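You operate a simulated robot arm through the tools that you are given. There is no shell and no other tool. Be economical: measure what you need, move in short steps, check, and stop when the job is done.

You run a simulated two-armed robot. Do the job below in one go: nothing can be reset, and whatever is moved stays where it is left.

JOB
Open the valve and uncap the lot 1 jar for washing.
Fine: hold each while opening it; valve and jar into the orange tray, cap on the table; leave the other jar. Set down upright: valve, jar.

Only the result counts: the job must be done as asked and must still hold three seconds after the hand-in. Knocking over, shifting, dropping, spilling or breaking anything else fails it. A push-on lid holds only when it is set on centred and level and pressed home; a screw cap is set on level and turned clockwise until tight.

ROBOT AND FRAMES
Two 7-joint arms with fingered hands on one trunk, on a base that drives. Base frame: it is fixed to the floor where the robot stands at the start and does not move with it; the origin is under the middle of the robot, x ahead of it, y to its left, z up; the surface under the hand at the start is at about z = 780. Lengths are in mm, angles in degrees, forces in N, time in s.
The left shoulder is at the start at [70, 169, 1218], the right one opposite. With the tool pointing down near the work surface each hand reaches from about 100 to 660 mm from the robot's upright axis, wherever it stands, measured 20 degrees to its own side. Places, roughly: jar [1000, 750, 750]; orange tray inside [700, 200, 800]; top of the long steel table [700, 100, 800]; valve lever [500, 200, 900]. Payload 3.4 kg a hand.
The tool frame of a hand sits at the grasp point between the pads (the TCP): z along the fingers, y along the line on which they close. The tips reach 23 mm beyond it. Largest opening 116 mm; the body of the gripper starts 65 mm behind the TCP. The gripper is a hand of 4 fingers: y runs from the thumb to the fingers, the wrist lies at [0, 0, -211] in the tool frame, and closing takes about 1.5 s.
Orientation is that of the tool frame in the base frame, as [roll, pitch, yaw] about the fixed x, y, z axes, in that order (R = Rz(yaw) Ry(pitch) Rx(roll)). With the fingers straight down and closing along the base's y, the tool's x points along the base's -x, its y along +y and its z along -z.

CONTROLS
- The arms move only by the tool arm_command. It takes "left_moves", "right_moves" or both (then of equal length, played together; a hand with none holds still); each is a list of rows, each a list of 6 numbers: the shift along the tool's x, y, z in mm, then the turn, a rotation vector about the tool's x, y, z in degrees. In form: [[x, y, z, ax, ay, az], ...]. A call has 1 to 20 rows; each row shifts and turns the commanded pose from where the row before left it, along the tool's axes as they then stand. "left_claw" and "right_claw" are, for a hand that has rows, the opening, from 0 (shut) to 1 (fully open), set as the call begins (left out, the last holds). Rows are played at 5 a second. More than 50 mm and 8.6 degrees between two rows, or a gripper value outside its range, and nothing of the call is played. Where a pose cannot be reached the arm comes as near as it can. A force on the tool above 90 N (or 10 N above the force at the start of the call, whichever is more), or a blocked arm, ends the call early, and 0.2 s more pass. Each finger travels about 153 mm/s and halts on what it meets, pressing with about 30 N; the grip force reading is that of the motor and also rises with nothing between the fingers. The clock runs only during rows and for 0.2 s after the last one: add rows that do not move to give the fingers time. The reply holds the time, the measured pose of the TCP, the force on the tool along the base axes, the opening and the grip force, in the units named above and with some noise, with the torque about the TCP (base axes, N m) and any sound that the robot's microphone picked up.
- Cameras (640 x 400 px; columns grow to the right, rows downward): "scene" is now at [135.5, 12.1, 1440.3]; the picture's right is [0.00, -1.00, 0.00], its down [-0.64, -0.00, -0.77] and it looks along [0.77, 0.00, -0.64] (base axes); focal length 249 px, centre (320, 200). "left" rides on the left gripper at [-68, 1, -90] in its tool frame; the picture's right is [-0.01, -1.00, 0.00], its down [0.79, -0.01, -0.61] and it looks along [0.61, -0.01, 0.79] (tool axes); focal length 251 px, centre (320, 200). "right" rides on the right gripper at [69, 1, -90] in its tool frame; the picture's right is [-0.01, 1.00, 0.00], its down [-0.79, -0.01, -0.61] and it looks along [-0.61, -0.01, 0.79] (tool axes); focal length 251 px, centre (320, 200). There is no depth. A picture from a camera that has moved, and an enlarged one, comes with that camera's place and axes in the base frame and with its lens. The place of the scene camera against the robot may be out by one fixed shift of up to 18 mm in any direction.
- get_image(camera): a new picture of that camera. No time passes.
- lift_body(by): slides the trunk up (or, below 0, down) by that many mm; the arms and the scene camera ride with it, the base frame stays. It gives what a move gives, with no picture.
- base_move(legs): drives the robot by 1 to 6 legs, each [ahead, left, turn to the left] in mm, mm and degrees, along the robot's own axes; the way and the turn of a leg run together, so that a leg with both is an arc; at most 1500 mm and 180 degrees a leg. The arms and the cameras ride along, it lands a little off, and it stops where it bumps. It gives what a move gives.
- curl_fingers(finger1, finger2, finger3, thumb_bend, hand): sets how far each is bent, from 0 (flat) to 1 (curled in); at 0.3 the hand is open as for a grip, at 0.7 the pads meet at the TCP. One left out holds its place. A second passes; each finger stops where it meets its share of the squeeze, and holds until it gets a number again. A gripper value or a shape takes the hand back. It gives what a move gives, with no picture; readings hold the bend of each and the force on the fingers (four entries, about 0 where the hand has none), thumb and palm.
- set_grasp(shape, hand): the hand has 4 fingers and takes this shape, open, in about a second: jaw (thumb against the fingers, like two jaws); tri (thumb and two fingers); tip (a fingertip pinch); poke (one finger out to press); point (the index stretched); flat (the hand flat); cup (the hand cupped); fist (a fist). The gripper value then closes the fingers along that shape, each until it touches; the sizes above hold for jaw. It gives what a move gives, with no picture.
- pan_tilt(pan, tilt): turns the head with the scene camera to pan (to the left, within 86 degrees either way) and tilt (down, from -29 to 69), counted from straight ahead of the robot. It gives what a move gives.
- enlarge(camera, box): a new picture of the part [left, top, right, bottom] of that camera's present view, enlarged. No time passes.
- hand_in(): hands the job in; it is judged then, once.

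Work in short steps. Places have to be worked out from the pictures, the camera data and where the tool is seen: move nearer, look again, correct. Check each grasp and each placing, and mend what went wrong. You have 120 turns and 108 pictures in all, those below and enlarged ones among them. Open the grippers and draw the arms clear of the work before you hand the job in, unless the task says otherwise; then end with one line.

The tools are called after "Request:" by a JSON object that holds its "fn" and its "kwargs". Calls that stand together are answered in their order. arm_command: Moves the arms, as the interface text tells. Its arguments: {"type":"object","properties":{"left_moves":{"type":"array","items":{"type":"array","items":{"type":"number"}}},"left_claw":{"type":"number"},"right_moves":{"type":"array","items":{"type":"array","items":{"type":"number"}}},"right_claw":{"type":"number"}},"required":[]} The other tools are called the same way: lift_body (by) slides the trunk up or down; set_grasp (shape, hand) gives the hand a shape; curl_fingers (finger1, finger2, finger3, thumb_bend, hand) moves the fingers one by one; base_move (legs) drives the base; pan_tilt (pan, tilt) turns the head that bears the scene camera; get_image (camera) takes a picture; enlarge (camera, box) takes an enlarged picture of a part of a camera's view; hand_in () hands the job in.

At the start:

```text
time: 0.0
left_position: [524.6, 217.8, 1203.3]
left_ee_rot: [-180.0, 0.1, 180.0]
left_force: [0.2, 0.2, -0.2]
left_moment: [0.0, 0.0, 0.04]
left_grip_width: 115.7
left_finger_force: 0.1
left_shape: jaw
left_bend: [0.3, 0.3, 0.3, 0.3]
left_finger forces: [0.0, 0.0, 0.0, 0.1, 0.1, 0.1]
right_position: [515.4, -239.6, 1267.5]
right_ee_rot: [-180.0, 0.0, 180.0]
right_force: [-0.7, 0.3, -0.1]
right_moment: [0.02, -0.02, -0.01]
right_grip_width: 115.9
right_finger_force: 0.1
right_shape: jaw
right_bend: [0.3, 0.3, 0.3, 0.3]
right_finger forces: [0.0, 0.0, 0.0, 0.1, 0.0, 0.0]
trunk travel left (down, up): [-725.0, 215.0]
robot x, y, heading: [-3.7, 3.4, 0.2]
head pan, tilt: [0.1, 39.9]
```

scene: 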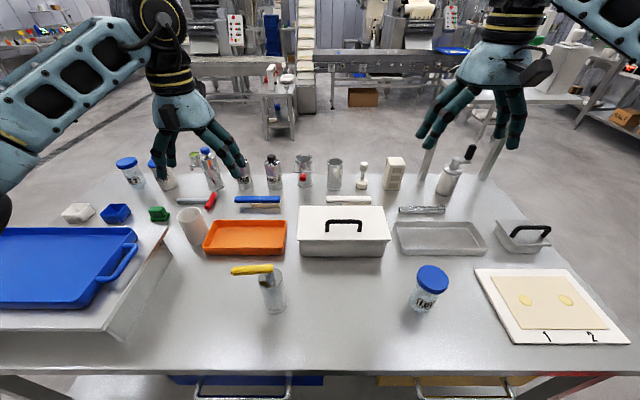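
right: 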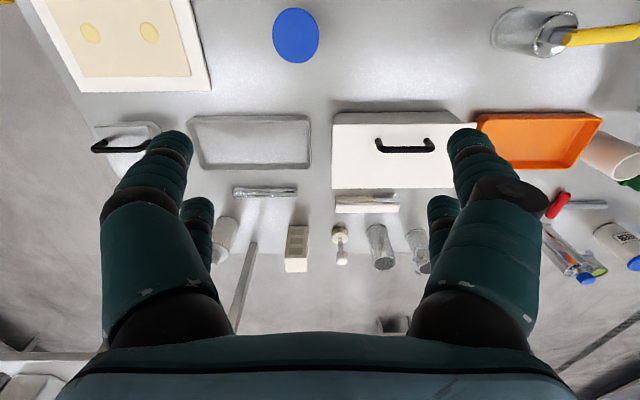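
left: 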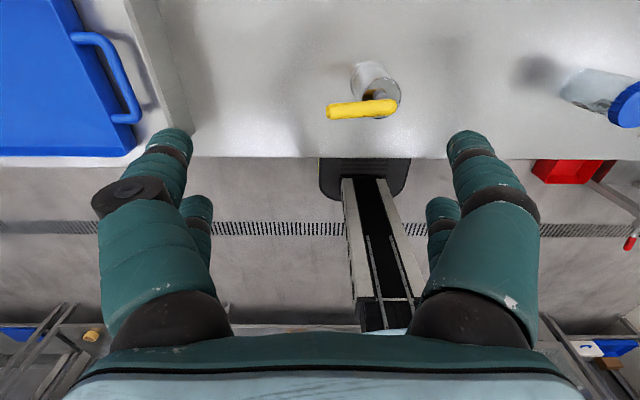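

I see two blue-capped jars (one far left, one near right) and the valve with a yellow lever. I enlarge to read the labels.

Request:
{"fn": "enlarge", "kwargs": {"camera": "scene", "box": [390, 250, 470, 320]}}

Request:
{"fn": "enlarge", "kwargs": {"camera": "scene", "box": [100, 140, 260, 240]}}

Request:
{"fn": "enlarge", "kwargs": {"camera": "scene", "box": [190, 210, 320, 330]}}

```text
5.71 times, centred on (430, 285) of scene
camera zoom: at [135.5, 12.1, 1440.3], right [0.0, -1.0, 0.0], down [-0.64, 0.0, -0.77], along [0.77, 0.0, -0.64], focal length 1423 px, centre (-309, -286)
```

zoom: 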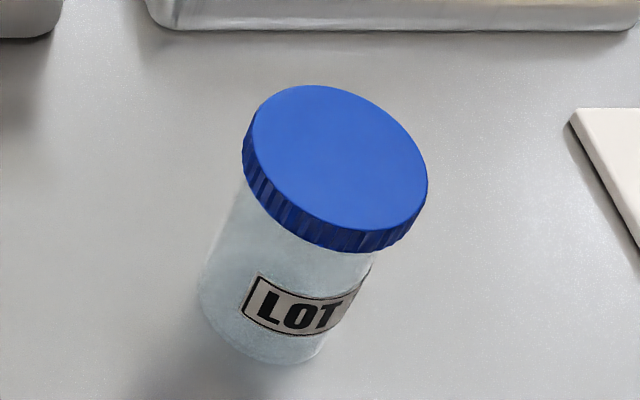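

```text
4.00 times, centred on (180, 190) of scene
camera zoom: at [135.5, 12.1, 1440.3], right [0.0, -1.0, 0.0], down [-0.64, 0.0, -0.77], along [0.77, 0.0, -0.64], focal length 996 px, centre (880, 240)
```

zoom: 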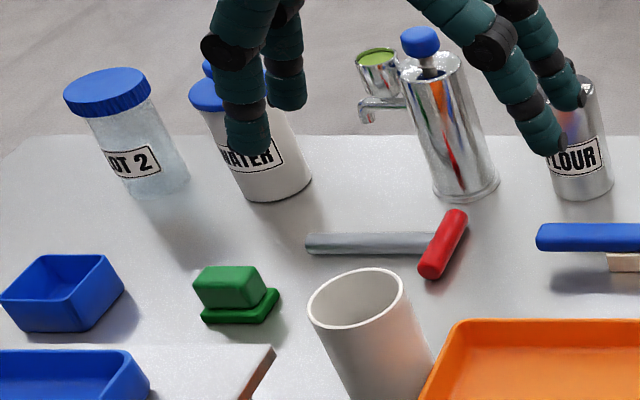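

```text
3.33 times, centred on (255, 270) of scene
camera zoom: at [135.5, 12.1, 1440.3], right [0.0, -1.0, 0.0], down [-0.64, 0.0, -0.77], along [0.77, 0.0, -0.64], focal length 830 px, centre (537, -33)
```

zoom: 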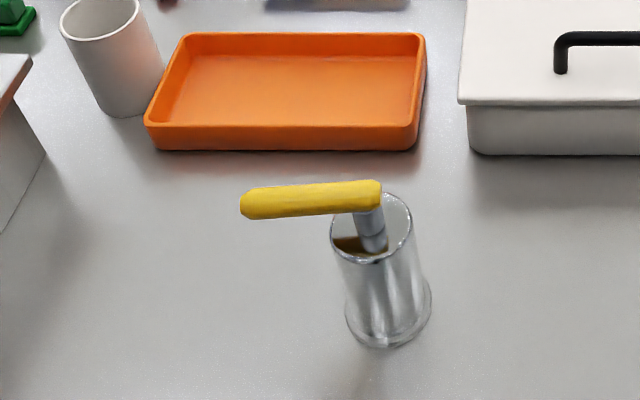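

The far-left jar is LOT 2; the near-right jar reads "LOT …". I bring the right hand camera back and lower to read its number.

Request:
{"fn": "arm_command", "kwargs": {"right_moves": [[40, -32, 40, 0, 0, 0], [40, -32, 40, 0, 0, 0], [40, -32, 40, 0, 0, 0], [40, -32, 40, 0, 0, 0], [40, -32, 40, 0, 0, 0], [0, 0, 0, 0, 0, 0]]}}

Request:
{"fn": "get_image", "kwargs": {"camera": "right"}}

Request:
{"fn": "get_image", "kwargs": {"camera": "scene"}}

```text
refused: row 1 steps farther than a row can; nothing moved
```

```text
101 pictures are left
camera right: at [447.3, -237.4, 1357.7], right [0.01, 1.0, 0.0], down [0.79, -0.01, 0.61], along [0.61, -0.01, -0.79], focal length 251 px, centre (320, 200)
```

right: 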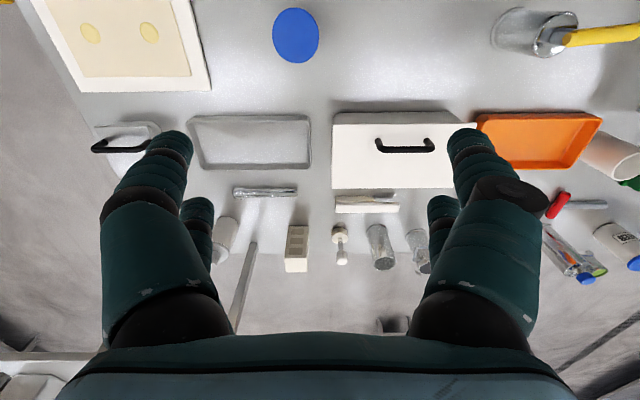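

```text
100 pictures are left
camera scene: at [135.5, 12.1, 1440.3], right [0.0, -1.0, 0.0], down [-0.64, 0.0, -0.77], along [0.77, 0.0, -0.64], focal length 249 px, centre (320, 200)
```

scene: 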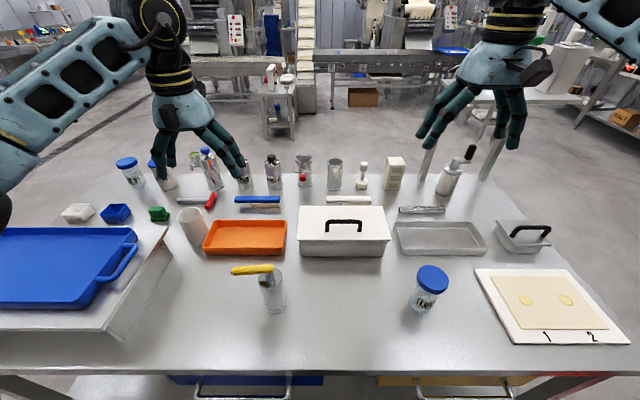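

The step limit is on the total length; I repeat with smaller rows.

Request:
{"fn": "arm_command", "kwargs": {"right_moves": [[28, -22, 28, 0, 0, 0], [28, -22, 28, 0, 0, 0], [28, -22, 28, 0, 0, 0], [28, -22, 28, 0, 0, 0], [28, -22, 28, 0, 0, 0], [28, -22, 28, 0, 0, 0], [28, -22, 28, 0, 0, 0], [0, 0, 0, 0, 0, 0]]}}

Request:
{"fn": "get_image", "kwargs": {"camera": "right"}}

```text
time: 1.8
left_position: [526.3, 217.0, 1204.8]
left_ee_rot: [179.9, -0.2, -180.0]
left_force: [0.0, 0.5, -0.5]
left_moment: [0.01, 0.01, -0.01]
left_grip_width: 115.8
left_finger_force: 0.1
left_shape: jaw
left_bend: [0.3, 0.3, 0.3, 0.3]
left_finger forces: [0.0, 0.0, 0.0, 0.1, 0.0, 0.1]
right_position: [319.6, -391.7, 1070.9]
right_ee_rot: [-180.0, 0.0, 180.0]
right_force: [0.7, 0.8, 0.3]
right_moment: [0.0, 0.01, 0.05]
right_grip_width: 115.8
right_finger_force: 0.0
right_shape: jaw
right_bend: [0.3, 0.3, 0.3, 0.3]
right_finger forces: [0.0, 0.1, 0.1, 0.0, 0.0, 0.0]
trunk travel left (down, up): [-725.0, 215.0]
robot x, y, heading: [2.2, 1.1, -0.1]
head pan, tilt: [0.1, 39.9]
```

```text
99 pictures are left
camera right: at [250.6, -390.5, 1160.3], right [0.01, 1.0, 0.0], down [0.8, -0.01, 0.61], along [0.61, -0.01, -0.8], focal length 251 px, centre (320, 200)
```

right: 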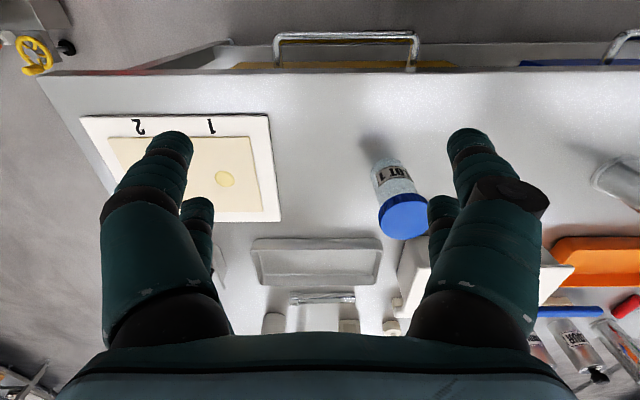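

Request:
{"fn": "enlarge", "kwargs": {"camera": "right", "box": [350, 140, 450, 250]}}

```text
3.64 times, centred on (400, 195) of right
camera zoom: at [250.6, -390.5, 1160.3], right [0.01, 1.0, 0.0], down [0.8, -0.01, 0.61], along [0.61, -0.01, -0.8], focal length 914 px, centre (29, 218)
```

zoom: 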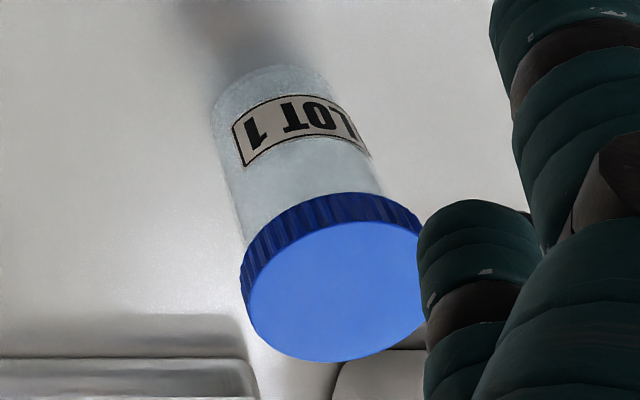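

It is LOT 1. Now I look closely at the valve through the left camera.

Request:
{"fn": "enlarge", "kwargs": {"camera": "left", "box": [310, 50, 420, 130]}}

Request:
{"fn": "enlarge", "kwargs": {"camera": "scene", "box": [225, 255, 295, 320]}}

```text
5.00 times, centred on (365, 90) of left
camera zoom: at [594.1, 218.6, 1294.0], right [0.01, -1.0, 0.0], down [-0.79, -0.01, 0.61], along [-0.61, -0.01, -0.79], focal length 1257 px, centre (95, 750)
```

zoom: 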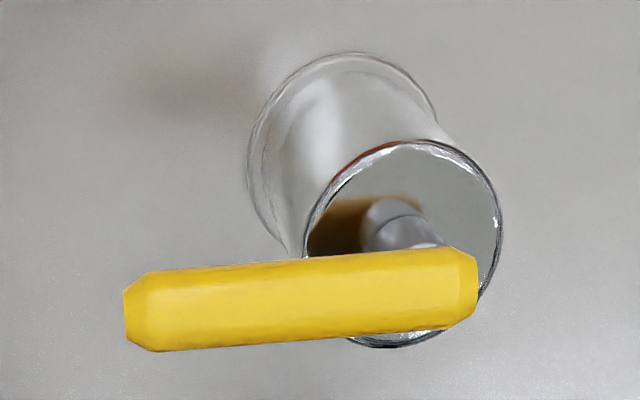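

```text
6.15 times, centred on (260, 288) of scene
camera zoom: at [136.5, 12.3, 1440.3], right [0.0, -1.0, 0.0], down [-0.64, 0.0, -0.77], along [0.77, 0.0, -0.64], focal length 1533 px, centre (689, -338)
```

zoom: 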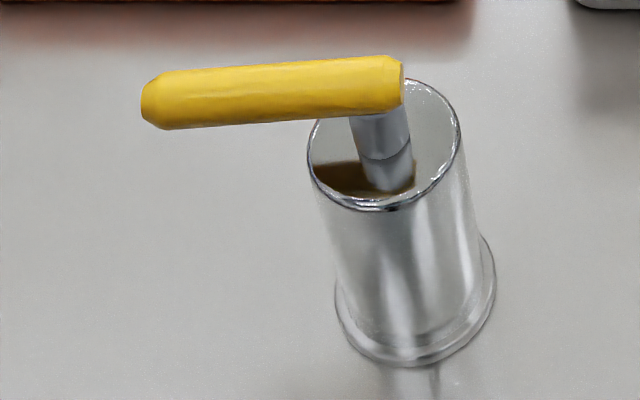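

The valve stands near (481,121) with its lever pointing left. I check how much room the base has ahead by tilting the head down.

Request:
{"fn": "pan_tilt", "kwargs": {"pan": 0, "tilt": 69}}

Request:
{"fn": "get_image", "kwargs": {"camera": "scene"}}

```text
time: 2.7
left_position: [525.1, 217.5, 1203.3]
left_ee_rot: [-180.0, 0.0, -180.0]
left_force: [0.8, -0.4, 0.3]
left_moment: [-0.03, 0.01, 0.0]
left_grip_width: 115.8
left_finger_force: 0.1
left_shape: jaw
left_bend: [0.3, 0.3, 0.3, 0.3]
left_finger forces: [0.0, 0.0, 0.1, 0.0, 0.0, 0.0]
right_position: [319.7, -391.5, 1071.6]
right_ee_rot: [-180.0, 0.0, -180.0]
right_force: [-0.2, 0.1, 0.2]
right_moment: [-0.01, 0.02, 0.01]
right_grip_width: 115.7
right_finger_force: 0.0
right_shape: jaw
right_bend: [0.3, 0.3, 0.3, 0.3]
right_finger forces: [0.0, 0.0, 0.0, 0.0, 0.1, 0.0]
trunk travel left (down, up): [-725.0, 215.0]
robot x, y, heading: [-0.8, 0.0, -0.2]
head pan, tilt: [0.0, 68.8]
```

```text
95 pictures are left
camera scene: at [106.0, 11.8, 1404.1], right [0.0, -1.0, 0.0], down [-0.93, 0.0, -0.36], along [0.36, 0.0, -0.93], focal length 249 px, centre (320, 200)
```

scene: 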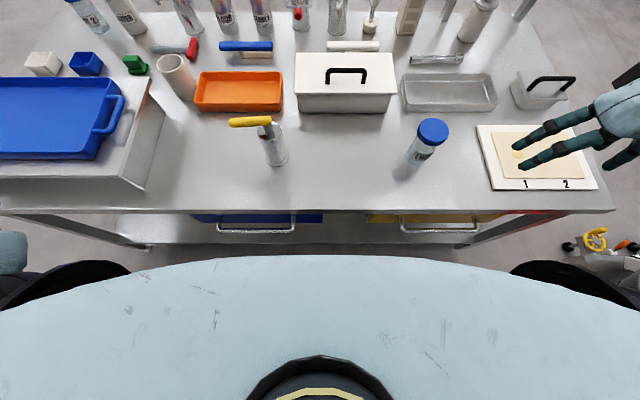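

The trunk has about 190 mm to the table edge; the tray is beyond arm reach, so I drive ahead 150 mm with arms high.

Request:
{"fn": "base_move", "kwargs": {"legs": [[150, 0, 0]]}}

Request:
{"fn": "pan_tilt", "kwargs": {"pan": 0, "tilt": 55}}

Request:
{"fn": "get_image", "kwargs": {"camera": "scene"}}

```text
time: 4.2
left_position: [595.7, 221.9, 1205.9]
left_ee_rot: [179.9, 0.3, -178.9]
left_force: [-0.3, 0.5, 0.0]
left_moment: [0.01, 0.01, -0.01]
left_grip_width: 115.8
left_finger_force: 0.0
left_shape: jaw
left_bend: [0.3, 0.3, 0.3, 0.3]
left_finger forces: [0.0, 0.0, 0.0, 0.1, 0.0, 0.0]
right_position: [401.8, -390.5, 1072.6]
right_ee_rot: [-180.0, 0.2, -178.8]
right_force: [0.4, 0.5, 0.4]
right_moment: [-0.01, -0.01, 0.0]
right_grip_width: 116.2
right_finger_force: 0.0
right_shape: jaw
right_bend: [0.3, 0.3, 0.3, 0.3]
right_finger forces: [0.0, 0.0, 0.0, 0.0, 0.0, 0.0]
trunk travel left (down, up): [-725.0, 215.0]
robot x, y, heading: [81.7, -6.0, 1.5]
head pan, tilt: [0.0, 68.8]
stopped in leg 1: the robot was blocked; the commanded pose is now the measured one
```

```text
time: 5.0
left_position: [599.6, 222.6, 1203.9]
left_ee_rot: [-179.9, 0.0, -178.8]
left_force: [-0.2, 0.2, 0.0]
left_moment: [0.0, -0.02, 0.01]
left_grip_width: 116.1
left_finger_force: 0.1
left_shape: jaw
left_bend: [0.3, 0.3, 0.3, 0.3]
left_finger forces: [0.0, 0.0, 0.1, 0.0, 0.1, 0.0]
right_position: [406.0, -390.3, 1070.9]
right_ee_rot: [-180.0, -0.1, -178.8]
right_force: [0.0, -0.2, -0.4]
right_moment: [0.02, 0.03, 0.0]
right_grip_width: 116.1
right_finger_force: 0.0
right_shape: jaw
right_bend: [0.3, 0.3, 0.3, 0.3]
right_finger forces: [0.0, 0.1, 0.0, 0.0, 0.0, 0.0]
trunk travel left (down, up): [-725.0, 215.0]
robot x, y, heading: [79.3, -4.0, 1.3]
head pan, tilt: [0.0, 55.0]
```

```text
94 pictures are left
camera scene: at [202.5, 9.1, 1419.3], right [0.02, -1.0, 0.0], down [-0.82, -0.02, -0.57], along [0.57, 0.01, -0.82], focal length 249 px, centre (320, 200)
```

scene: 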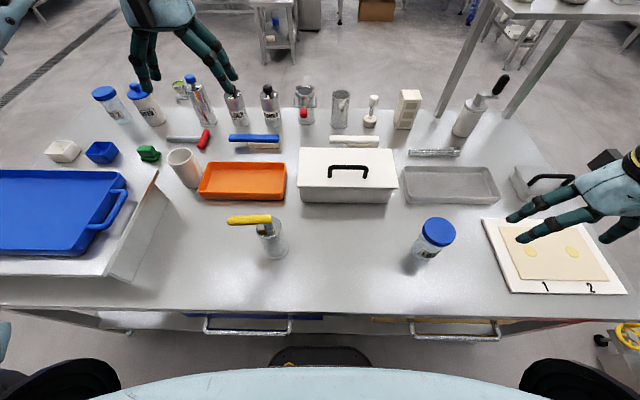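

The base stopped about 80 mm ahead (something under the table), and nothing moved. Now I bring the right hand to mid-left in the air, then yaw it 105° so it can swing to point left with its camera on top.

Request:
{"fn": "arm_command", "kwargs": {"right_moves": [[0, 48, 0, 0, 0, 0], [0, 48, 0, 0, 0, 0], [0, 48, 0, 0, 0, 0], [0, 48, 0, 0, 0, 0], [0, 0, 0, 0, 0, 8.1], [0, 0, 0, 0, 0, 8.1], [0, 0, 0, 0, 0, 8.1], [0, 0, 0, 0, 0, 8.1], [0, 0, 0, 0, 0, 8.1], [0, 0, 0, 0, 0, 8.1], [0, 0, 0, 0, 0, 8.1], [0, 0, 0, 0, 0, 8.1], [0, 0, 0, 0, 0, 8.1], [0, 0, 0, 0, 0, 8.1], [0, 0, 0, 0, 0, 8.1], [0, 0, 0, 0, 0, 8.1], [0, 0, 0, 0, 0, 8.1], [0, 0, 0, 0, 0, 0]]}}

```text
time: 8.8
left_position: [599.8, 222.9, 1204.8]
left_ee_rot: [-180.0, 0.1, -178.8]
left_force: [-0.3, 0.9, 0.7]
left_moment: [0.04, 0.0, 0.02]
left_grip_width: 115.8
left_finger_force: 0.1
left_shape: jaw
left_bend: [0.3, 0.3, 0.3, 0.3]
left_finger forces: [0.0, 0.0, 0.1, 0.0, 0.0, 0.0]
right_position: [401.2, -196.2, 1072.4]
right_ee_rot: [180.0, -0.1, 173.1]
right_force: [0.6, -1.0, 0.8]
right_moment: [-0.03, 0.04, -0.02]
right_grip_width: 115.8
right_finger_force: 0.1
right_shape: jaw
right_bend: [0.3, 0.3, 0.3, 0.3]
right_finger forces: [0.0, 0.0, 0.1, 0.0, 0.0, 0.0]
right hand out of reach, approached as far as the arm can: row 6, 7, 8, 9, 10, 11, 12, 13, 14, 15, 16, 17
trunk travel left (down, up): [-725.0, 215.0]
robot x, y, heading: [74.8, -4.2, 1.3]
head pan, tilt: [0.0, 55.0]
```

The right wrist can't yaw that way, so I'll hold with the left hand instead (mirrored turning is free there) and work the lever and cap with the right. I turn the left hand in the air: yaw 45° clockwise, then swing it to horizontal with camera on top; right gets a small counter-turn to see its commanded pose.

Request:
{"fn": "arm_command", "kwargs": {"left_moves": [[0, 0, 0, 0, 0, 8], [0, 0, 0, 0, 0, 8], [0, 0, 0, 0, 0, 8], [0, 0, 0, 0, 0, 8], [0, 0, 0, 0, 0, 8], [0, 0, 0, 0, 0, 6], [0, 0, 0, 0, -8.2, 0], [0, 0, 0, 0, -8.2, 0], [0, 0, 0, 0, -8.2, 0], [0, 0, 0, 0, -8.2, 0], [0, 0, 0, 0, -8.2, 0], [0, 0, 0, 0, -8.2, 0], [0, 0, 0, 0, -8.2, 0], [0, 0, 0, 0, -8.2, 0], [0, 0, 0, 0, -8.2, 0], [0, 0, 0, 0, -8.2, 0], [0, 0, 0, 0, -8, 0], [0, 0, 0, 0, 0, 0]], "right_moves": [[0, 0, 0, 0, 0, -8.1], [0, 0, 0, 0, 0, 0], [0, 0, 0, 0, 0, 0], [0, 0, 0, 0, 0, 0], [0, 0, 0, 0, 0, 0], [0, 0, 0, 0, 0, 0], [0, 0, 0, 0, 0, 0], [0, 0, 0, 0, 0, 0], [0, 0, 0, 0, 0, 0], [0, 0, 0, 0, 0, 0], [0, 0, 0, 0, 0, 0], [0, 0, 0, 0, 0, 0], [0, 0, 0, 0, 0, 0], [0, 0, 0, 0, 0, 0], [0, 0, 0, 0, 0, 0], [0, 0, 0, 0, 0, 0], [0, 0, 0, 0, 0, 0], [0, 0, 0, 0, 0, 0]]}}

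```text
time: 12.6
left_position: [600.1, 222.1, 1204.0]
left_ee_rot: [21.8, 89.8, -23.0]
left_force: [0.2, -0.8, -0.3]
left_moment: [-0.04, -0.01, 0.01]
left_grip_width: 115.9
left_finger_force: 0.1
left_shape: jaw
left_bend: [0.3, 0.3, 0.3, 0.3]
left_finger forces: [0.0, 0.1, 0.0, 0.0, 0.0, 0.0]
right_position: [400.7, -199.3, 1070.9]
right_ee_rot: [-180.0, 0.0, -178.8]
right_force: [-0.1, 0.2, 0.6]
right_moment: [-0.02, 0.0, 0.02]
right_grip_width: 115.9
right_finger_force: 0.1
right_shape: jaw
right_bend: [0.3, 0.3, 0.3, 0.3]
right_finger forces: [0.0, 0.0, 0.1, 0.1, 0.0, 0.0]
trunk travel left (down, up): [-725.0, 215.0]
robot x, y, heading: [81.2, -6.5, 0.9]
head pan, tilt: [0.0, 55.0]
```

Left orientation is right. I bring it to a standoff 150 mm back from the valve, still at z≈915, and look.

Request:
{"fn": "arm_command", "kwargs": {"left_moves": [[0, -31, -33, 0, 0, 0], [0, -31, -33, 0, 0, 0], [0, -31, -33, 0, 0, 0], [0, -31, -33, 0, 0, 0], [0, -31, -33, 0, 0, 0], [48, 0, 0, 0, 0, 0], [48, 0, 0, 0, 0, 0], [48, 0, 0, 0, 0, 0], [48, 0, 0, 0, 0, 0], [48, 0, 0, 0, 0, 0], [48, 0, 0, 0, 0, 0], [0, 0, 0, 0, 0, 0]]}}

Request:
{"fn": "get_image", "kwargs": {"camera": "left"}}

Request:
{"fn": "get_image", "kwargs": {"camera": "scene"}}

```text
time: 15.2
left_position: [420.9, 280.3, 971.2]
left_ee_rot: [-55.3, 90.0, -100.1]
left_force: [-0.1, -0.1, 0.6]
left_moment: [-0.01, 0.0, 0.04]
left_grip_width: 115.9
left_finger_force: 0.2
left_shape: jaw
left_bend: [0.3, 0.3, 0.3, 0.3]
left_finger forces: [0.0, 0.1, 0.0, 0.0, 0.0, 0.0]
left hand out of reach, approached as far as the arm can: row 3, 4, 5, 10, 11
right_position: [400.7, -197.5, 1072.2]
right_ee_rot: [180.0, 0.0, -178.7]
right_force: [0.7, 0.2, 0.9]
right_moment: [0.01, -0.04, -0.01]
right_grip_width: 116.0
right_finger_force: 0.1
right_shape: jaw
right_bend: [0.3, 0.3, 0.3, 0.3]
right_finger forces: [0.0, 0.0, 0.1, 0.0, 0.0, 0.0]
trunk travel left (down, up): [-725.0, 215.0]
robot x, y, heading: [81.7, -1.9, 1.1]
head pan, tilt: [0.0, 55.0]
```

```text
93 pictures are left
camera left: at [356.9, 345.2, 1039.8], right [-0.7, -0.71, 0.01], down [-0.44, 0.42, -0.8], along [0.56, -0.56, -0.61], focal length 251 px, centre (320, 200)
```

left: 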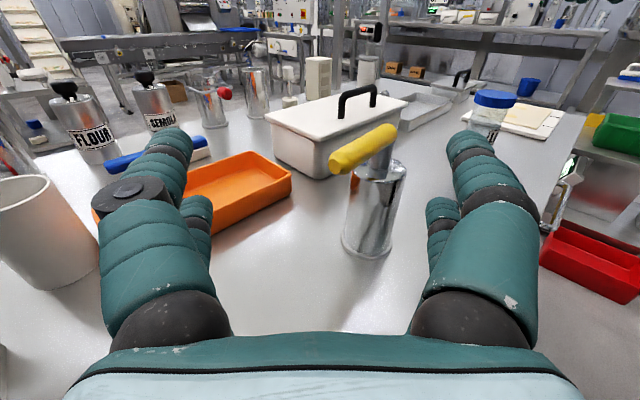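

```text
92 pictures are left
camera scene: at [201.3, 9.5, 1419.5], right [0.02, -1.0, 0.0], down [-0.82, -0.02, -0.57], along [0.57, 0.01, -0.82], focal length 249 px, centre (320, 200)
```

scene: 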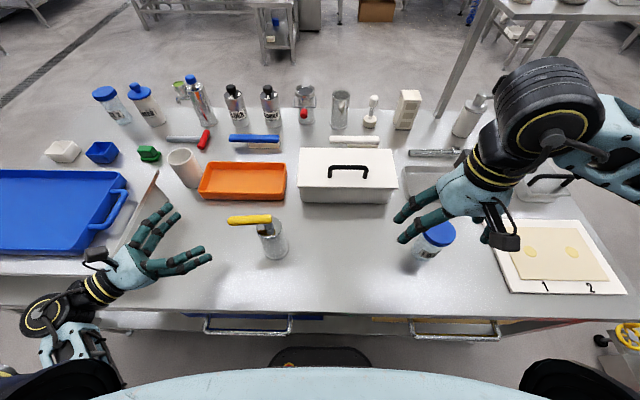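

The left arm is too folded at this distance; the valve is confirmed at (480,123), body top ≈895, lever ≈940. I back the base 130 mm.

Request:
{"fn": "base_move", "kwargs": {"legs": [[-130, 0, 0]]}}

```text
time: 16.5
left_position: [291.5, 278.0, 971.9]
left_ee_rot: [-97.3, 89.9, -142.0]
left_force: [0.8, -0.5, -0.2]
left_moment: [-0.02, 0.02, 0.03]
left_grip_width: 115.8
left_finger_force: 0.0
left_shape: jaw
left_bend: [0.3, 0.3, 0.3, 0.3]
left_finger forces: [0.0, 0.0, 0.1, 0.1, 0.1, 0.0]
right_position: [273.0, -201.6, 1070.4]
right_ee_rot: [-180.0, -0.1, -178.7]
right_force: [-0.4, 0.5, 0.7]
right_moment: [0.02, 0.0, 0.01]
right_grip_width: 115.8
right_finger_force: 0.0
right_shape: jaw
right_bend: [0.3, 0.3, 0.3, 0.3]
right_finger forces: [0.0, 0.0, 0.0, 0.1, 0.0, 0.0]
trunk travel left (down, up): [-725.0, 215.0]
robot x, y, heading: [-46.6, -5.9, 0.9]
head pan, tilt: [0.0, 55.0]
```

Now the left hand goes to its standoff 150 mm from the valve axis and down to z≈830.

Request:
{"fn": "arm_command", "kwargs": {"left_moves": [[0, 8, 31.5, 0, 0, 0], [0, 8, 31.5, 0, 0, 0], [0, 8, 31.5, 0, 0, 0], [36, 0, 0, 0, 0, 0], [36, 0, 0, 0, 0, 0], [36, 0, 0, 0, 0, 0], [34, 0, 0, 0, 0, 0], [0, 0, 0, 0, 0, 0]], "left_claw": 1}}

Request:
{"fn": "get_image", "kwargs": {"camera": "left"}}

Request:
{"fn": "get_image", "kwargs": {"camera": "scene"}}

```text
time: 18.3
left_position: [374.5, 229.5, 959.5]
left_ee_rot: [-51.7, 90.0, -96.5]
left_force: [0.6, 0.8, 0.1]
left_moment: [-0.02, 0.02, 0.01]
left_grip_width: 116.1
left_finger_force: 0.0
left_shape: jaw
left_bend: [0.3, 0.3, 0.3, 0.3]
left_finger forces: [0.0, 0.0, 0.0, 0.1, 0.1, 0.0]
left hand out of reach, approached as far as the arm can: row 4, 5, 6, 7
right_position: [271.3, -200.8, 1071.2]
right_ee_rot: [-180.0, 0.0, -178.8]
right_force: [0.3, -0.4, -0.5]
right_moment: [-0.02, -0.03, 0.0]
right_grip_width: 115.8
right_finger_force: 0.1
right_shape: jaw
right_bend: [0.3, 0.3, 0.3, 0.3]
right_finger forces: [0.0, 0.1, 0.1, 0.0, 0.0, 0.1]
trunk travel left (down, up): [-725.0, 215.0]
robot x, y, heading: [-53.6, -4.6, 1.4]
head pan, tilt: [0.0, 55.0]
```

```text
91 pictures are left
camera left: at [311.3, 293.6, 1028.7], right [-0.7, -0.71, 0.01], down [-0.44, 0.42, -0.8], along [0.56, -0.56, -0.61], focal length 251 px, centre (320, 200)
```

left: 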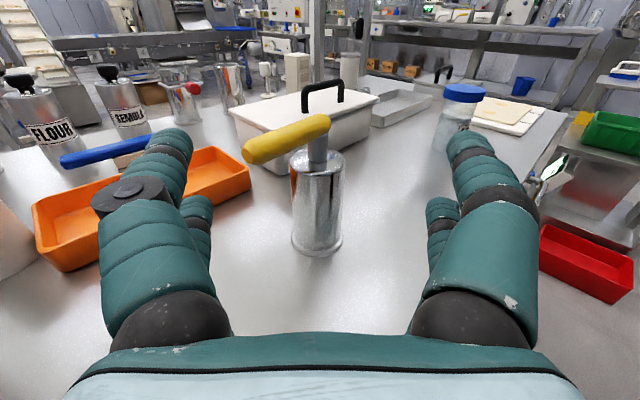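

```text
90 pictures are left
camera scene: at [71.0, 6.5, 1419.5], right [0.02, -1.0, 0.0], down [-0.82, -0.02, -0.57], along [0.57, 0.01, -0.82], focal length 249 px, centre (320, 200)
```

scene: 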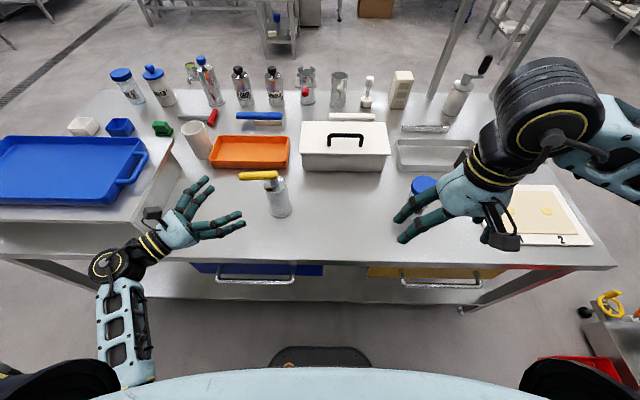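

The wrist can't go lower from this shoulder height, so I lower the trunk 130 mm; both hands have free space below.

Request:
{"fn": "lift_body", "kwargs": {"by": -128}}

Request:
{"fn": "get_image", "kwargs": {"camera": "left"}}

Request:
{"fn": "get_image", "kwargs": {"camera": "scene"}}

```text
time: 19.9
left_position: [374.8, 228.5, 831.7]
left_ee_rot: [137.8, 89.9, 93.0]
left_force: [0.6, 1.5, -0.6]
left_moment: [-0.01, 0.02, 0.0]
left_grip_width: 116.0
left_finger_force: 0.0
left_shape: jaw
left_bend: [0.3, 0.3, 0.3, 0.3]
left_finger forces: [0.0, 0.1, 0.1, 0.1, 0.0, 0.1]
right_position: [270.9, -200.3, 944.5]
right_ee_rot: [180.0, 0.0, -178.8]
right_force: [-0.4, 0.0, 0.0]
right_moment: [0.02, -0.02, 0.02]
right_grip_width: 115.7
right_finger_force: 0.0
right_shape: jaw
right_bend: [0.3, 0.3, 0.3, 0.3]
right_finger forces: [0.0, 0.0, 0.0, 0.0, 0.0, 0.0]
trunk travel left (down, up): [-597.0, 343.0]
robot x, y, heading: [-50.0, -5.6, 1.1]
head pan, tilt: [0.0, 55.0]
```

```text
89 pictures are left
camera left: at [311.2, 293.6, 900.7], right [-0.7, -0.71, 0.01], down [-0.44, 0.42, -0.8], along [0.56, -0.56, -0.61], focal length 251 px, centre (320, 200)
```

left: 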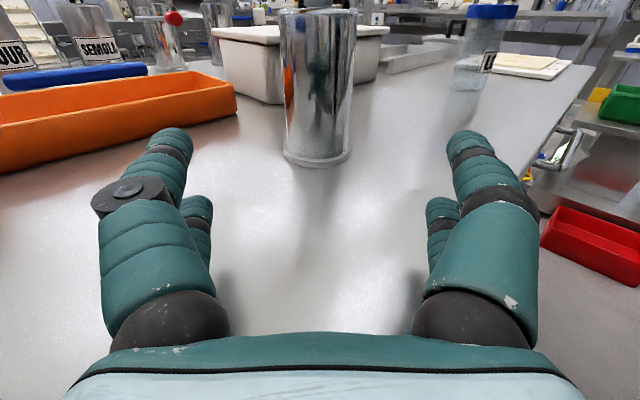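

```text
88 pictures are left
camera scene: at [70.9, 6.5, 1291.5], right [0.02, -1.0, 0.0], down [-0.82, -0.02, -0.57], along [0.57, 0.01, -0.82], focal length 249 px, centre (320, 200)
```

scene: 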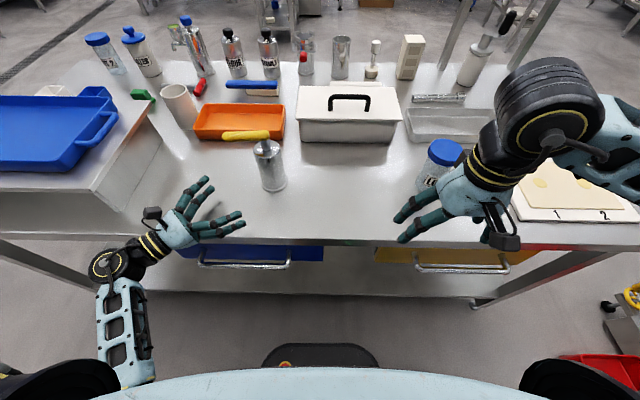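

Hand is centred on the valve. I lower 12 mm more (so the camera stays under the lever) and advance 145 mm.

Request:
{"fn": "lift_body", "kwargs": {"by": -12}}

Request:
{"fn": "arm_command", "kwargs": {"left_moves": [[0, 0, 30, 0, 0, 0], [0, 0, 30, 0, 0, 0], [0, 0, 30, 0, 0, 0], [0, 0, 30, 0, 0, 0], [0, 0, 25, 0, 0, 0], [0, 0, 0, 0, 0, 0]]}}

Request:
{"fn": "get_image", "kwargs": {"camera": "left"}}

Request:
{"fn": "enlarge", "kwargs": {"camera": "scene", "box": [150, 100, 350, 250]}}

```text
time: 20.5
left_position: [376.0, 229.4, 820.1]
left_ee_rot: [-40.1, 90.0, -84.9]
left_force: [0.1, 0.1, -0.1]
left_moment: [-0.02, 0.02, 0.01]
left_grip_width: 115.8
left_finger_force: 0.1
left_shape: jaw
left_bend: [0.3, 0.3, 0.3, 0.3]
left_finger forces: [0.0, 0.0, 0.1, 0.0, 0.0, 0.0]
right_position: [270.7, -201.6, 930.7]
right_ee_rot: [-179.9, -0.1, -178.8]
right_force: [-0.6, 0.3, -0.6]
right_moment: [-0.04, 0.04, 0.02]
right_grip_width: 116.1
right_finger_force: 0.1
right_shape: jaw
right_bend: [0.3, 0.3, 0.3, 0.3]
right_finger forces: [0.0, 0.0, 0.0, 0.0, 0.1, 0.0]
trunk travel left (down, up): [-585.0, 355.0]
robot x, y, heading: [-51.0, -3.8, 1.2]
head pan, tilt: [0.0, 55.0]
```

```text
time: 21.9
left_position: [479.9, 125.9, 821.0]
left_ee_rot: [-50.8, 90.0, -95.6]
left_force: [0.3, 0.3, 0.3]
left_moment: [-0.01, 0.01, -0.03]
left_grip_width: 116.2
left_finger_force: 0.1
left_shape: jaw
left_bend: [0.3, 0.3, 0.3, 0.3]
left_finger forces: [0.0, 0.0, 0.0, 0.1, 0.1, 0.0]
right_position: [270.7, -200.8, 931.5]
right_ee_rot: [-179.9, 0.1, -178.8]
right_force: [0.4, 0.7, -0.2]
right_moment: [0.03, 0.03, 0.01]
right_grip_width: 115.8
right_finger_force: 0.1
right_shape: jaw
right_bend: [0.3, 0.3, 0.3, 0.3]
right_finger forces: [0.0, 0.0, 0.0, 0.1, 0.0, 0.0]
trunk travel left (down, up): [-585.0, 355.0]
robot x, y, heading: [-50.7, -9.5, 1.3]
head pan, tilt: [0.0, 55.0]
```

```text
87 pictures are left
camera left: at [414.5, 190.6, 890.1], right [-0.7, -0.71, 0.01], down [-0.44, 0.42, -0.8], along [0.56, -0.56, -0.61], focal length 251 px, centre (320, 200)
```

left: 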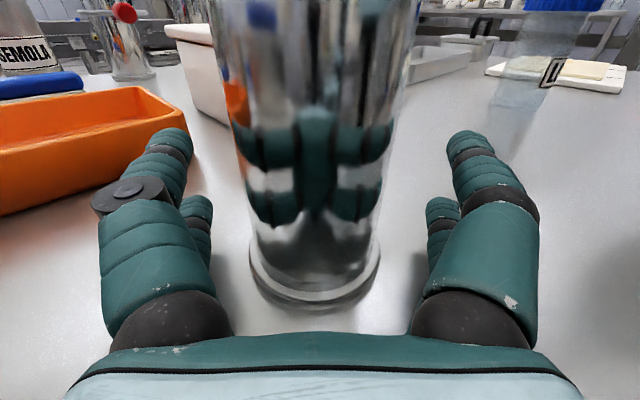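

```text
2.67 times, centred on (250, 175) of scene
camera zoom: at [70.7, 6.5, 1279.5], right [0.02, -1.0, 0.0], down [-0.82, -0.02, -0.57], along [0.57, 0.01, -0.82], focal length 664 px, centre (507, 267)
```

zoom: 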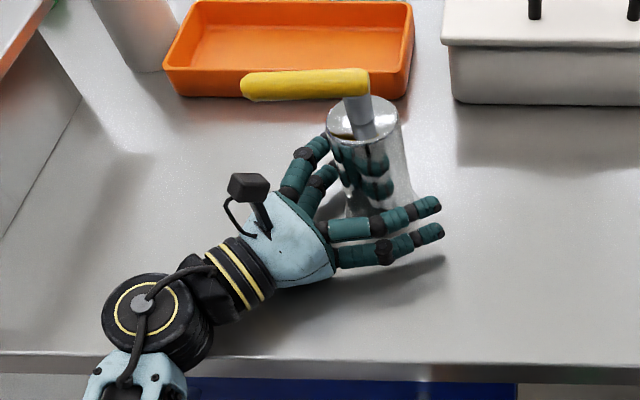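

The valve sits between the fingers. I close the left hand on it.

Request:
{"fn": "arm_command", "kwargs": {"left_moves": [[0, 0, 0, 0, 0, 0], [0, 0, 0, 0, 0, 0], [0, 0, 0, 0, 0, 0], [0, 0, 0, 0, 0, 0], [0, 0, 0, 0, 0, 0], [0, 0, 0, 0, 0, 0], [0, 0, 0, 0, 0, 0], [0, 0, 0, 0, 0, 0]], "left_claw": 0}}

Request:
{"fn": "get_image", "kwargs": {"camera": "left"}}

```text
time: 23.7
left_position: [478.2, 126.6, 820.9]
left_ee_rot: [101.5, 89.9, 56.8]
left_force: [1.1, -1.0, -0.5]
left_moment: [0.02, -0.02, 0.01]
left_grip_width: 49.4
left_finger_force: 30.5
left_shape: jaw
left_bend: [0.73, 0.73, 0.73, 0.77]
left_finger forces: [27.1, 27.1, 27.1, 0.0, 27.3, 0.1]
right_position: [270.1, -201.0, 930.7]
right_ee_rot: [180.0, 0.0, -178.8]
right_force: [0.4, 0.6, -0.3]
right_moment: [0.01, 0.02, -0.02]
right_grip_width: 116.0
right_finger_force: 0.1
right_shape: jaw
right_bend: [0.3, 0.3, 0.3, 0.3]
right_finger forces: [0.1, 0.1, 0.0, 0.0, 0.0, 0.1]
trunk travel left (down, up): [-585.0, 355.0]
robot x, y, heading: [-53.2, -9.1, 1.3]
head pan, tilt: [0.0, 55.0]
```

```text
85 pictures are left
camera left: at [414.6, 190.5, 890.0], right [-0.7, -0.71, 0.01], down [-0.44, 0.42, -0.79], along [0.56, -0.56, -0.61], focal length 251 px, centre (320, 200)
```

left: 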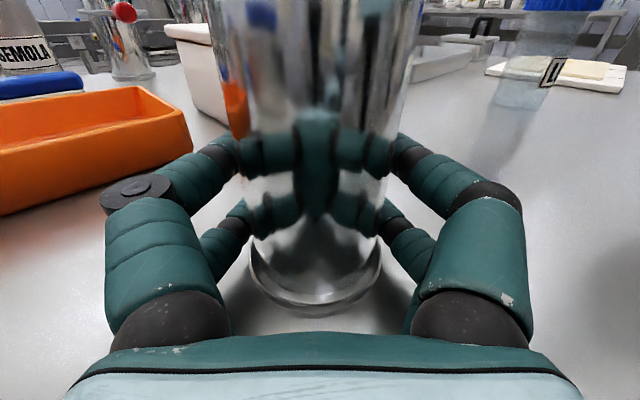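

Valve is gripped firmly (30 N). Now I raise the right hand, close it, bring it partway over and tilt it 30° toward front-left.

Request:
{"fn": "arm_command", "kwargs": {"right_moves": [[0, 0, -45, 0, 0, 0], [0, 0, -45, 0, 0, 0], [0, 0, -45, 0, 0, 0], [-27.5, 38.6, 0, 0, 0, 0], [-27.5, 38.6, 0, 0, 0, 0], [-27.5, 38.6, 0, 0, 0, 0], [-27.5, 38.6, 0, 0, 0, 0], [-27.5, 38.6, 0, 0, 0, 0], [-27.5, 38.6, 0, 0, 0, 0], [0, 0, 0, -5.3, -5.3, 0], [0, 0, 0, -5.3, -5.3, 0], [0, 0, 0, -5.3, -5.3, 0], [0, 0, 0, -5.3, -5.3, 0], [0, 0, 0, 0, 0, 0]], "right_claw": 0}}

Request:
{"fn": "get_image", "kwargs": {"camera": "right"}}

Request:
{"fn": "get_image", "kwargs": {"camera": "scene"}}

```text
time: 26.7
left_position: [478.1, 125.1, 820.2]
left_ee_rot: [114.5, 89.9, 70.0]
left_force: [-0.8, -0.3, -0.9]
left_moment: [0.03, 0.01, -0.03]
left_grip_width: 48.8
left_finger_force: 29.5
left_shape: jaw
left_bend: [0.73, 0.73, 0.73, 0.77]
left_finger forces: [27.0, 27.1, 27.5, 0.0, 27.6, 0.1]
right_position: [431.8, 33.5, 1065.6]
right_ee_rot: [157.7, 20.7, 177.1]
right_force: [0.4, 0.5, 0.3]
right_moment: [0.03, 0.0, -0.01]
right_grip_width: 0.0
right_finger_force: 29.6
right_shape: jaw
right_bend: [0.62, 0.62, 0.62, 0.62]
right_finger forces: [0.0, 0.0, 0.0, 0.0, 0.1, 0.1]
trunk travel left (down, up): [-585.0, 355.0]
robot x, y, heading: [-53.2, -10.5, 1.0]
head pan, tilt: [0.0, 55.0]
```

```text
84 pictures are left
camera right: at [336.2, 6.4, 1118.8], right [-0.08, 0.93, 0.36], down [0.53, -0.26, 0.8], along [0.84, 0.25, -0.48], focal length 251 px, centre (320, 200)
```

right: 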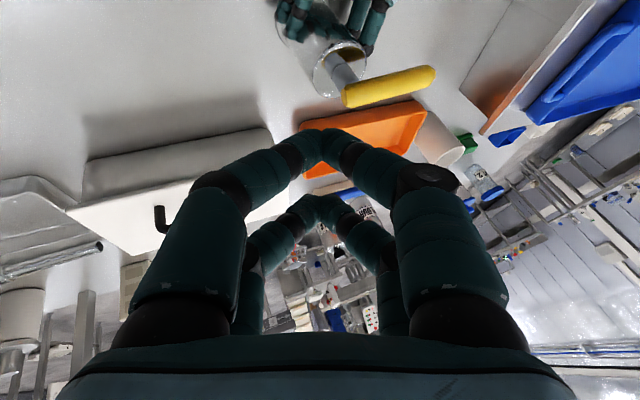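

```text
83 pictures are left
camera scene: at [71.1, 6.5, 1279.5], right [0.02, -1.0, 0.0], down [-0.82, -0.02, -0.57], along [0.57, 0.01, -0.82], focal length 249 px, centre (320, 200)
```

scene: 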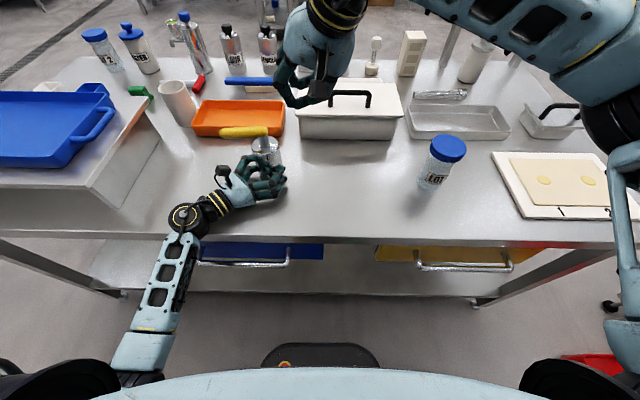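

The closed right hand is over the area. I move it to beyond the far side of the lever, still above it at z≈1000.

Request:
{"fn": "arm_command", "kwargs": {"right_moves": [[-12.6, 22.3, 29.3, 0, 0, 0], [-12.6, 22.3, 29.3, 0, 0, 0], [-12.6, 22.3, 29.3, 0, 0, 0], [-12.6, 22.3, 29.3, 0, 0, 0], [-12.6, 22.3, 29.3, 0, 0, 0], [0, 0, 0, 0, 0, 0]]}}

Request:
{"fn": "get_image", "kwargs": {"camera": "right"}}

Request:
{"fn": "enlarge", "kwargs": {"camera": "scene", "box": [160, 60, 360, 220]}}

```text
time: 28.1
left_position: [478.9, 125.5, 820.1]
left_ee_rot: [-113.0, 89.9, -157.9]
left_force: [-1.1, 1.2, 0.2]
left_moment: [0.01, -0.02, 0.0]
left_grip_width: 49.1
left_finger_force: 30.0
left_shape: jaw
left_bend: [0.73, 0.73, 0.74, 0.78]
left_finger forces: [27.2, 27.1, 27.1, 0.0, 27.0, 0.0]
right_position: [532.6, 188.5, 1000.5]
right_ee_rot: [157.7, 20.7, 177.2]
right_force: [-0.2, 0.0, -0.4]
right_moment: [0.02, 0.0, 0.02]
right_grip_width: 0.0
right_finger_force: 30.6
right_shape: jaw
right_bend: [0.62, 0.62, 0.62, 0.62]
right_finger forces: [0.1, 0.1, 0.0, 0.1, 0.1, 0.0]
trunk travel left (down, up): [-585.0, 355.0]
robot x, y, heading: [-52.2, -4.1, 1.3]
head pan, tilt: [0.0, 55.0]
```

```text
82 pictures are left
camera right: at [437.2, 159.9, 1053.2], right [-0.08, 0.93, 0.36], down [0.53, -0.26, 0.8], along [0.84, 0.25, -0.48], focal length 251 px, centre (320, 200)
```

right: 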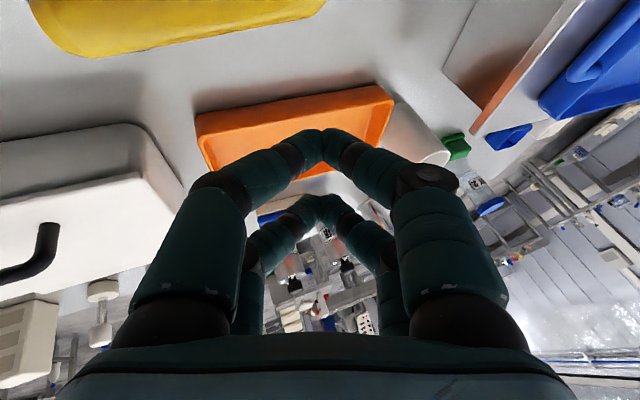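

```text
2.50 times, centred on (260, 140) of scene
camera zoom: at [71.3, 5.7, 1279.4], right [0.02, -1.0, 0.0], down [-0.82, -0.02, -0.57], along [0.57, 0.01, -0.82], focal length 623 px, centre (470, 350)
```

zoom: 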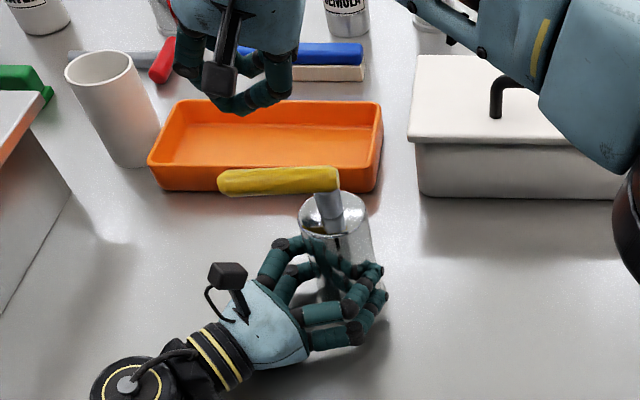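

Left camera head and lever are well clear. I lower the fingers on the far side of the lever.

Request:
{"fn": "arm_command", "kwargs": {"right_moves": [[12.5, -10, 18.9, 0, 0, 0], [12.5, -10, 18.9, 0, 0, 0], [0, 0, 0, 0, 0, 0]]}}

Request:
{"fn": "get_image", "kwargs": {"camera": "right"}}

Request:
{"fn": "enlarge", "kwargs": {"camera": "scene", "box": [160, 60, 360, 220]}}

```text
time: 28.9
left_position: [478.0, 125.9, 821.0]
left_ee_rot: [-62.4, 89.9, -107.1]
left_force: [0.4, 0.4, 0.5]
left_moment: [0.01, 0.02, 0.02]
left_grip_width: 49.0
left_finger_force: 30.0
left_shape: jaw
left_bend: [0.73, 0.73, 0.74, 0.77]
left_finger forces: [27.3, 27.3, 27.5, 0.0, 27.6, 0.0]
right_position: [521.4, 182.8, 951.3]
right_ee_rot: [157.8, 20.8, 177.1]
right_force: [0.5, 0.1, 0.2]
right_moment: [0.03, 0.02, -0.03]
right_grip_width: 0.0
right_finger_force: 30.4
right_shape: jaw
right_bend: [0.62, 0.62, 0.62, 0.62]
right_finger forces: [0.1, 0.1, 0.0, 0.0, 0.0, 0.0]
trunk travel left (down, up): [-585.0, 355.0]
robot x, y, heading: [-51.8, -6.1, 1.0]
head pan, tilt: [0.0, 55.0]
```

```text
80 pictures are left
camera right: at [426.6, 156.1, 1005.0], right [-0.08, 0.93, 0.36], down [0.53, -0.26, 0.8], along [0.84, 0.25, -0.48], focal length 251 px, centre (320, 200)
```

right: 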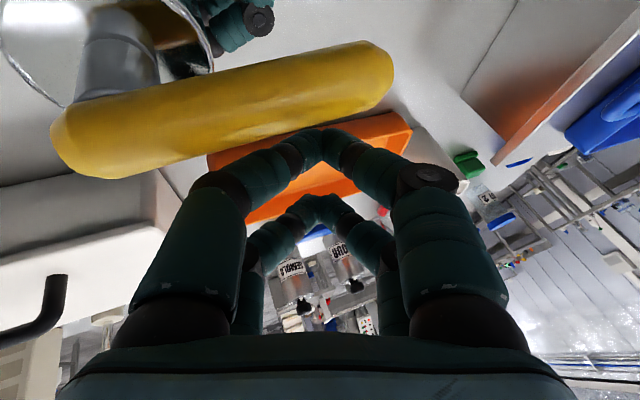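

```text
2.50 times, centred on (260, 140) of scene
camera zoom: at [71.2, 6.5, 1279.5], right [0.02, -1.0, 0.0], down [-0.82, -0.02, -0.57], along [0.57, 0.01, -0.82], focal length 623 px, centre (470, 350)
```

zoom: 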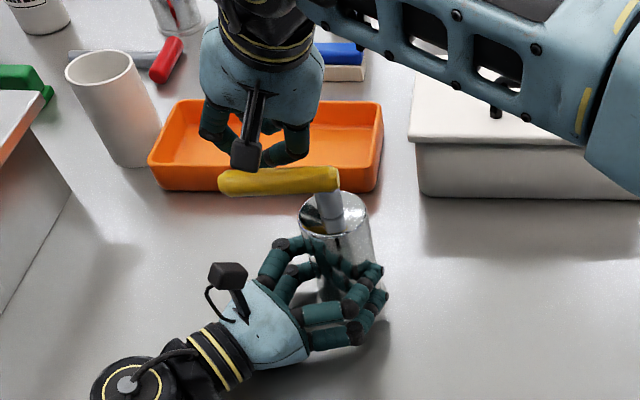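

Fingers are behind the lever. I push it the first ~30° counter-clockwise (toward the robot), in small steps.

Request:
{"fn": "arm_command", "kwargs": {"right_moves": [[8.7, 5.6, -1.25, 0, 0, 0], [8.7, 5.6, -1.25, 0, 0, 0], [6.3, 1.4, -2, 0, 0, 0], [6.3, 1.4, -2, 0, 0, 0], [6.3, 1.4, -2, 0, 0, 0], [0, 0, 0, 0, 0, 0]]}}

Request:
{"fn": "enlarge", "kwargs": {"camera": "scene", "box": [160, 60, 360, 220]}}

```text
time: 30.3
left_position: [476.2, 126.2, 824.6]
left_ee_rot: [29.1, 89.6, -15.7]
left_force: [-11.9, 5.3, 28.0]
left_moment: [0.57, -1.43, 0.59]
left_grip_width: 48.5
left_finger_force: 29.9
left_shape: jaw
left_bend: [0.75, 0.74, 0.73, 0.78]
left_finger forces: [24.5, 31.4, 29.4, 0.0, 30.4, 0.1]
right_position: [481.1, 196.9, 954.5]
right_ee_rot: [157.7, 20.9, 177.1]
right_force: [16.6, 1.9, 6.1]
right_moment: [-0.12, -0.04, 0.33]
right_grip_width: 0.0
right_finger_force: 30.1
right_shape: jaw
right_bend: [0.62, 0.62, 0.62, 0.62]
right_finger forces: [0.1, 0.1, 0.0, 0.0, 16.7, 0.0]
trunk travel left (down, up): [-585.0, 355.0]
robot x, y, heading: [-48.7, -8.4, 1.1]
head pan, tilt: [0.0, 55.0]
```

```text
2.50 times, centred on (260, 140) of scene
camera zoom: at [66.8, 6.6, 1280.2], right [0.02, -1.0, 0.0], down [-0.82, -0.02, -0.58], along [0.58, 0.01, -0.82], focal length 623 px, centre (470, 350)
```

zoom: 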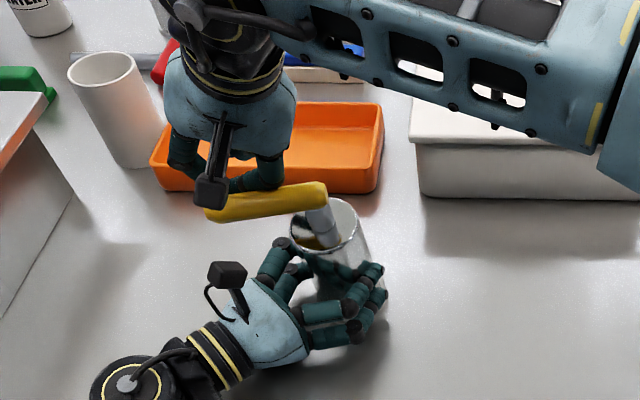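

The body is tilting in the grip with little lever turn at 17 N. I back off the push and look at what remains.

Request:
{"fn": "arm_command", "kwargs": {"right_moves": [[-12.6, -2.8, 4, 0, 0, 0], [-12.6, -2.8, 4, 0, 0, 0], [-12.6, -8, 2, 0, 0, 0], [0, 0, 0, 0, 0, 0]]}}

Request:
{"fn": "enlarge", "kwargs": {"camera": "scene", "box": [160, 60, 360, 220]}}

Request:
{"fn": "get_image", "kwargs": {"camera": "right"}}

```text
time: 31.3
left_position: [477.0, 124.0, 822.1]
left_ee_rot: [104.4, 90.0, 59.6]
left_force: [2.6, -4.2, 15.1]
left_moment: [-0.05, 0.38, 0.16]
left_grip_width: 47.0
left_finger_force: 30.3
left_shape: jaw
left_bend: [0.74, 0.74, 0.74, 0.78]
left_finger forces: [28.2, 28.4, 27.7, 0.1, 28.8, 0.1]
right_position: [523.0, 186.4, 953.4]
right_ee_rot: [157.8, 20.7, 177.0]
right_force: [0.6, -0.4, 0.7]
right_moment: [0.04, 0.0, 0.01]
right_grip_width: 0.0
right_finger_force: 30.0
right_shape: jaw
right_bend: [0.62, 0.62, 0.62, 0.62]
right_finger forces: [0.1, 0.0, 0.0, 0.1, 0.0, 0.0]
trunk travel left (down, up): [-585.0, 355.0]
robot x, y, heading: [-51.3, -9.6, 1.1]
head pan, tilt: [0.0, 55.0]
```

```text
2.50 times, centred on (260, 140) of scene
camera zoom: at [69.3, 4.9, 1279.6], right [0.02, -1.0, 0.0], down [-0.82, -0.02, -0.57], along [0.57, 0.01, -0.82], focal length 623 px, centre (470, 350)
```

zoom: 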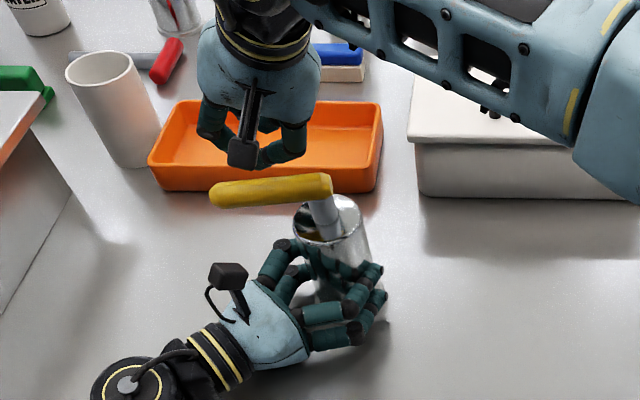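

```text
76 pictures are left
camera right: at [428.2, 157.7, 1005.1], right [-0.08, 0.93, 0.36], down [0.53, -0.26, 0.8], along [0.84, 0.25, -0.48], focal length 251 px, centre (320, 200)
```

right: 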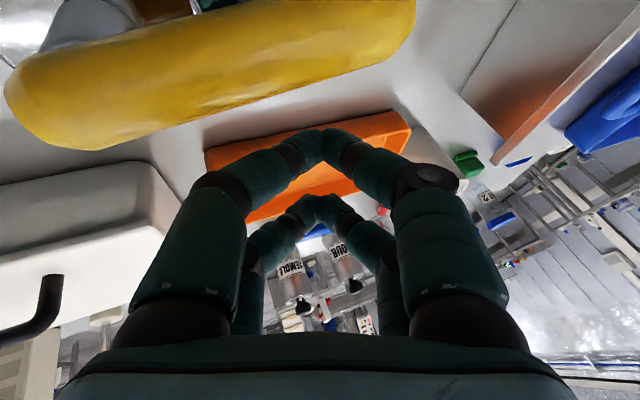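

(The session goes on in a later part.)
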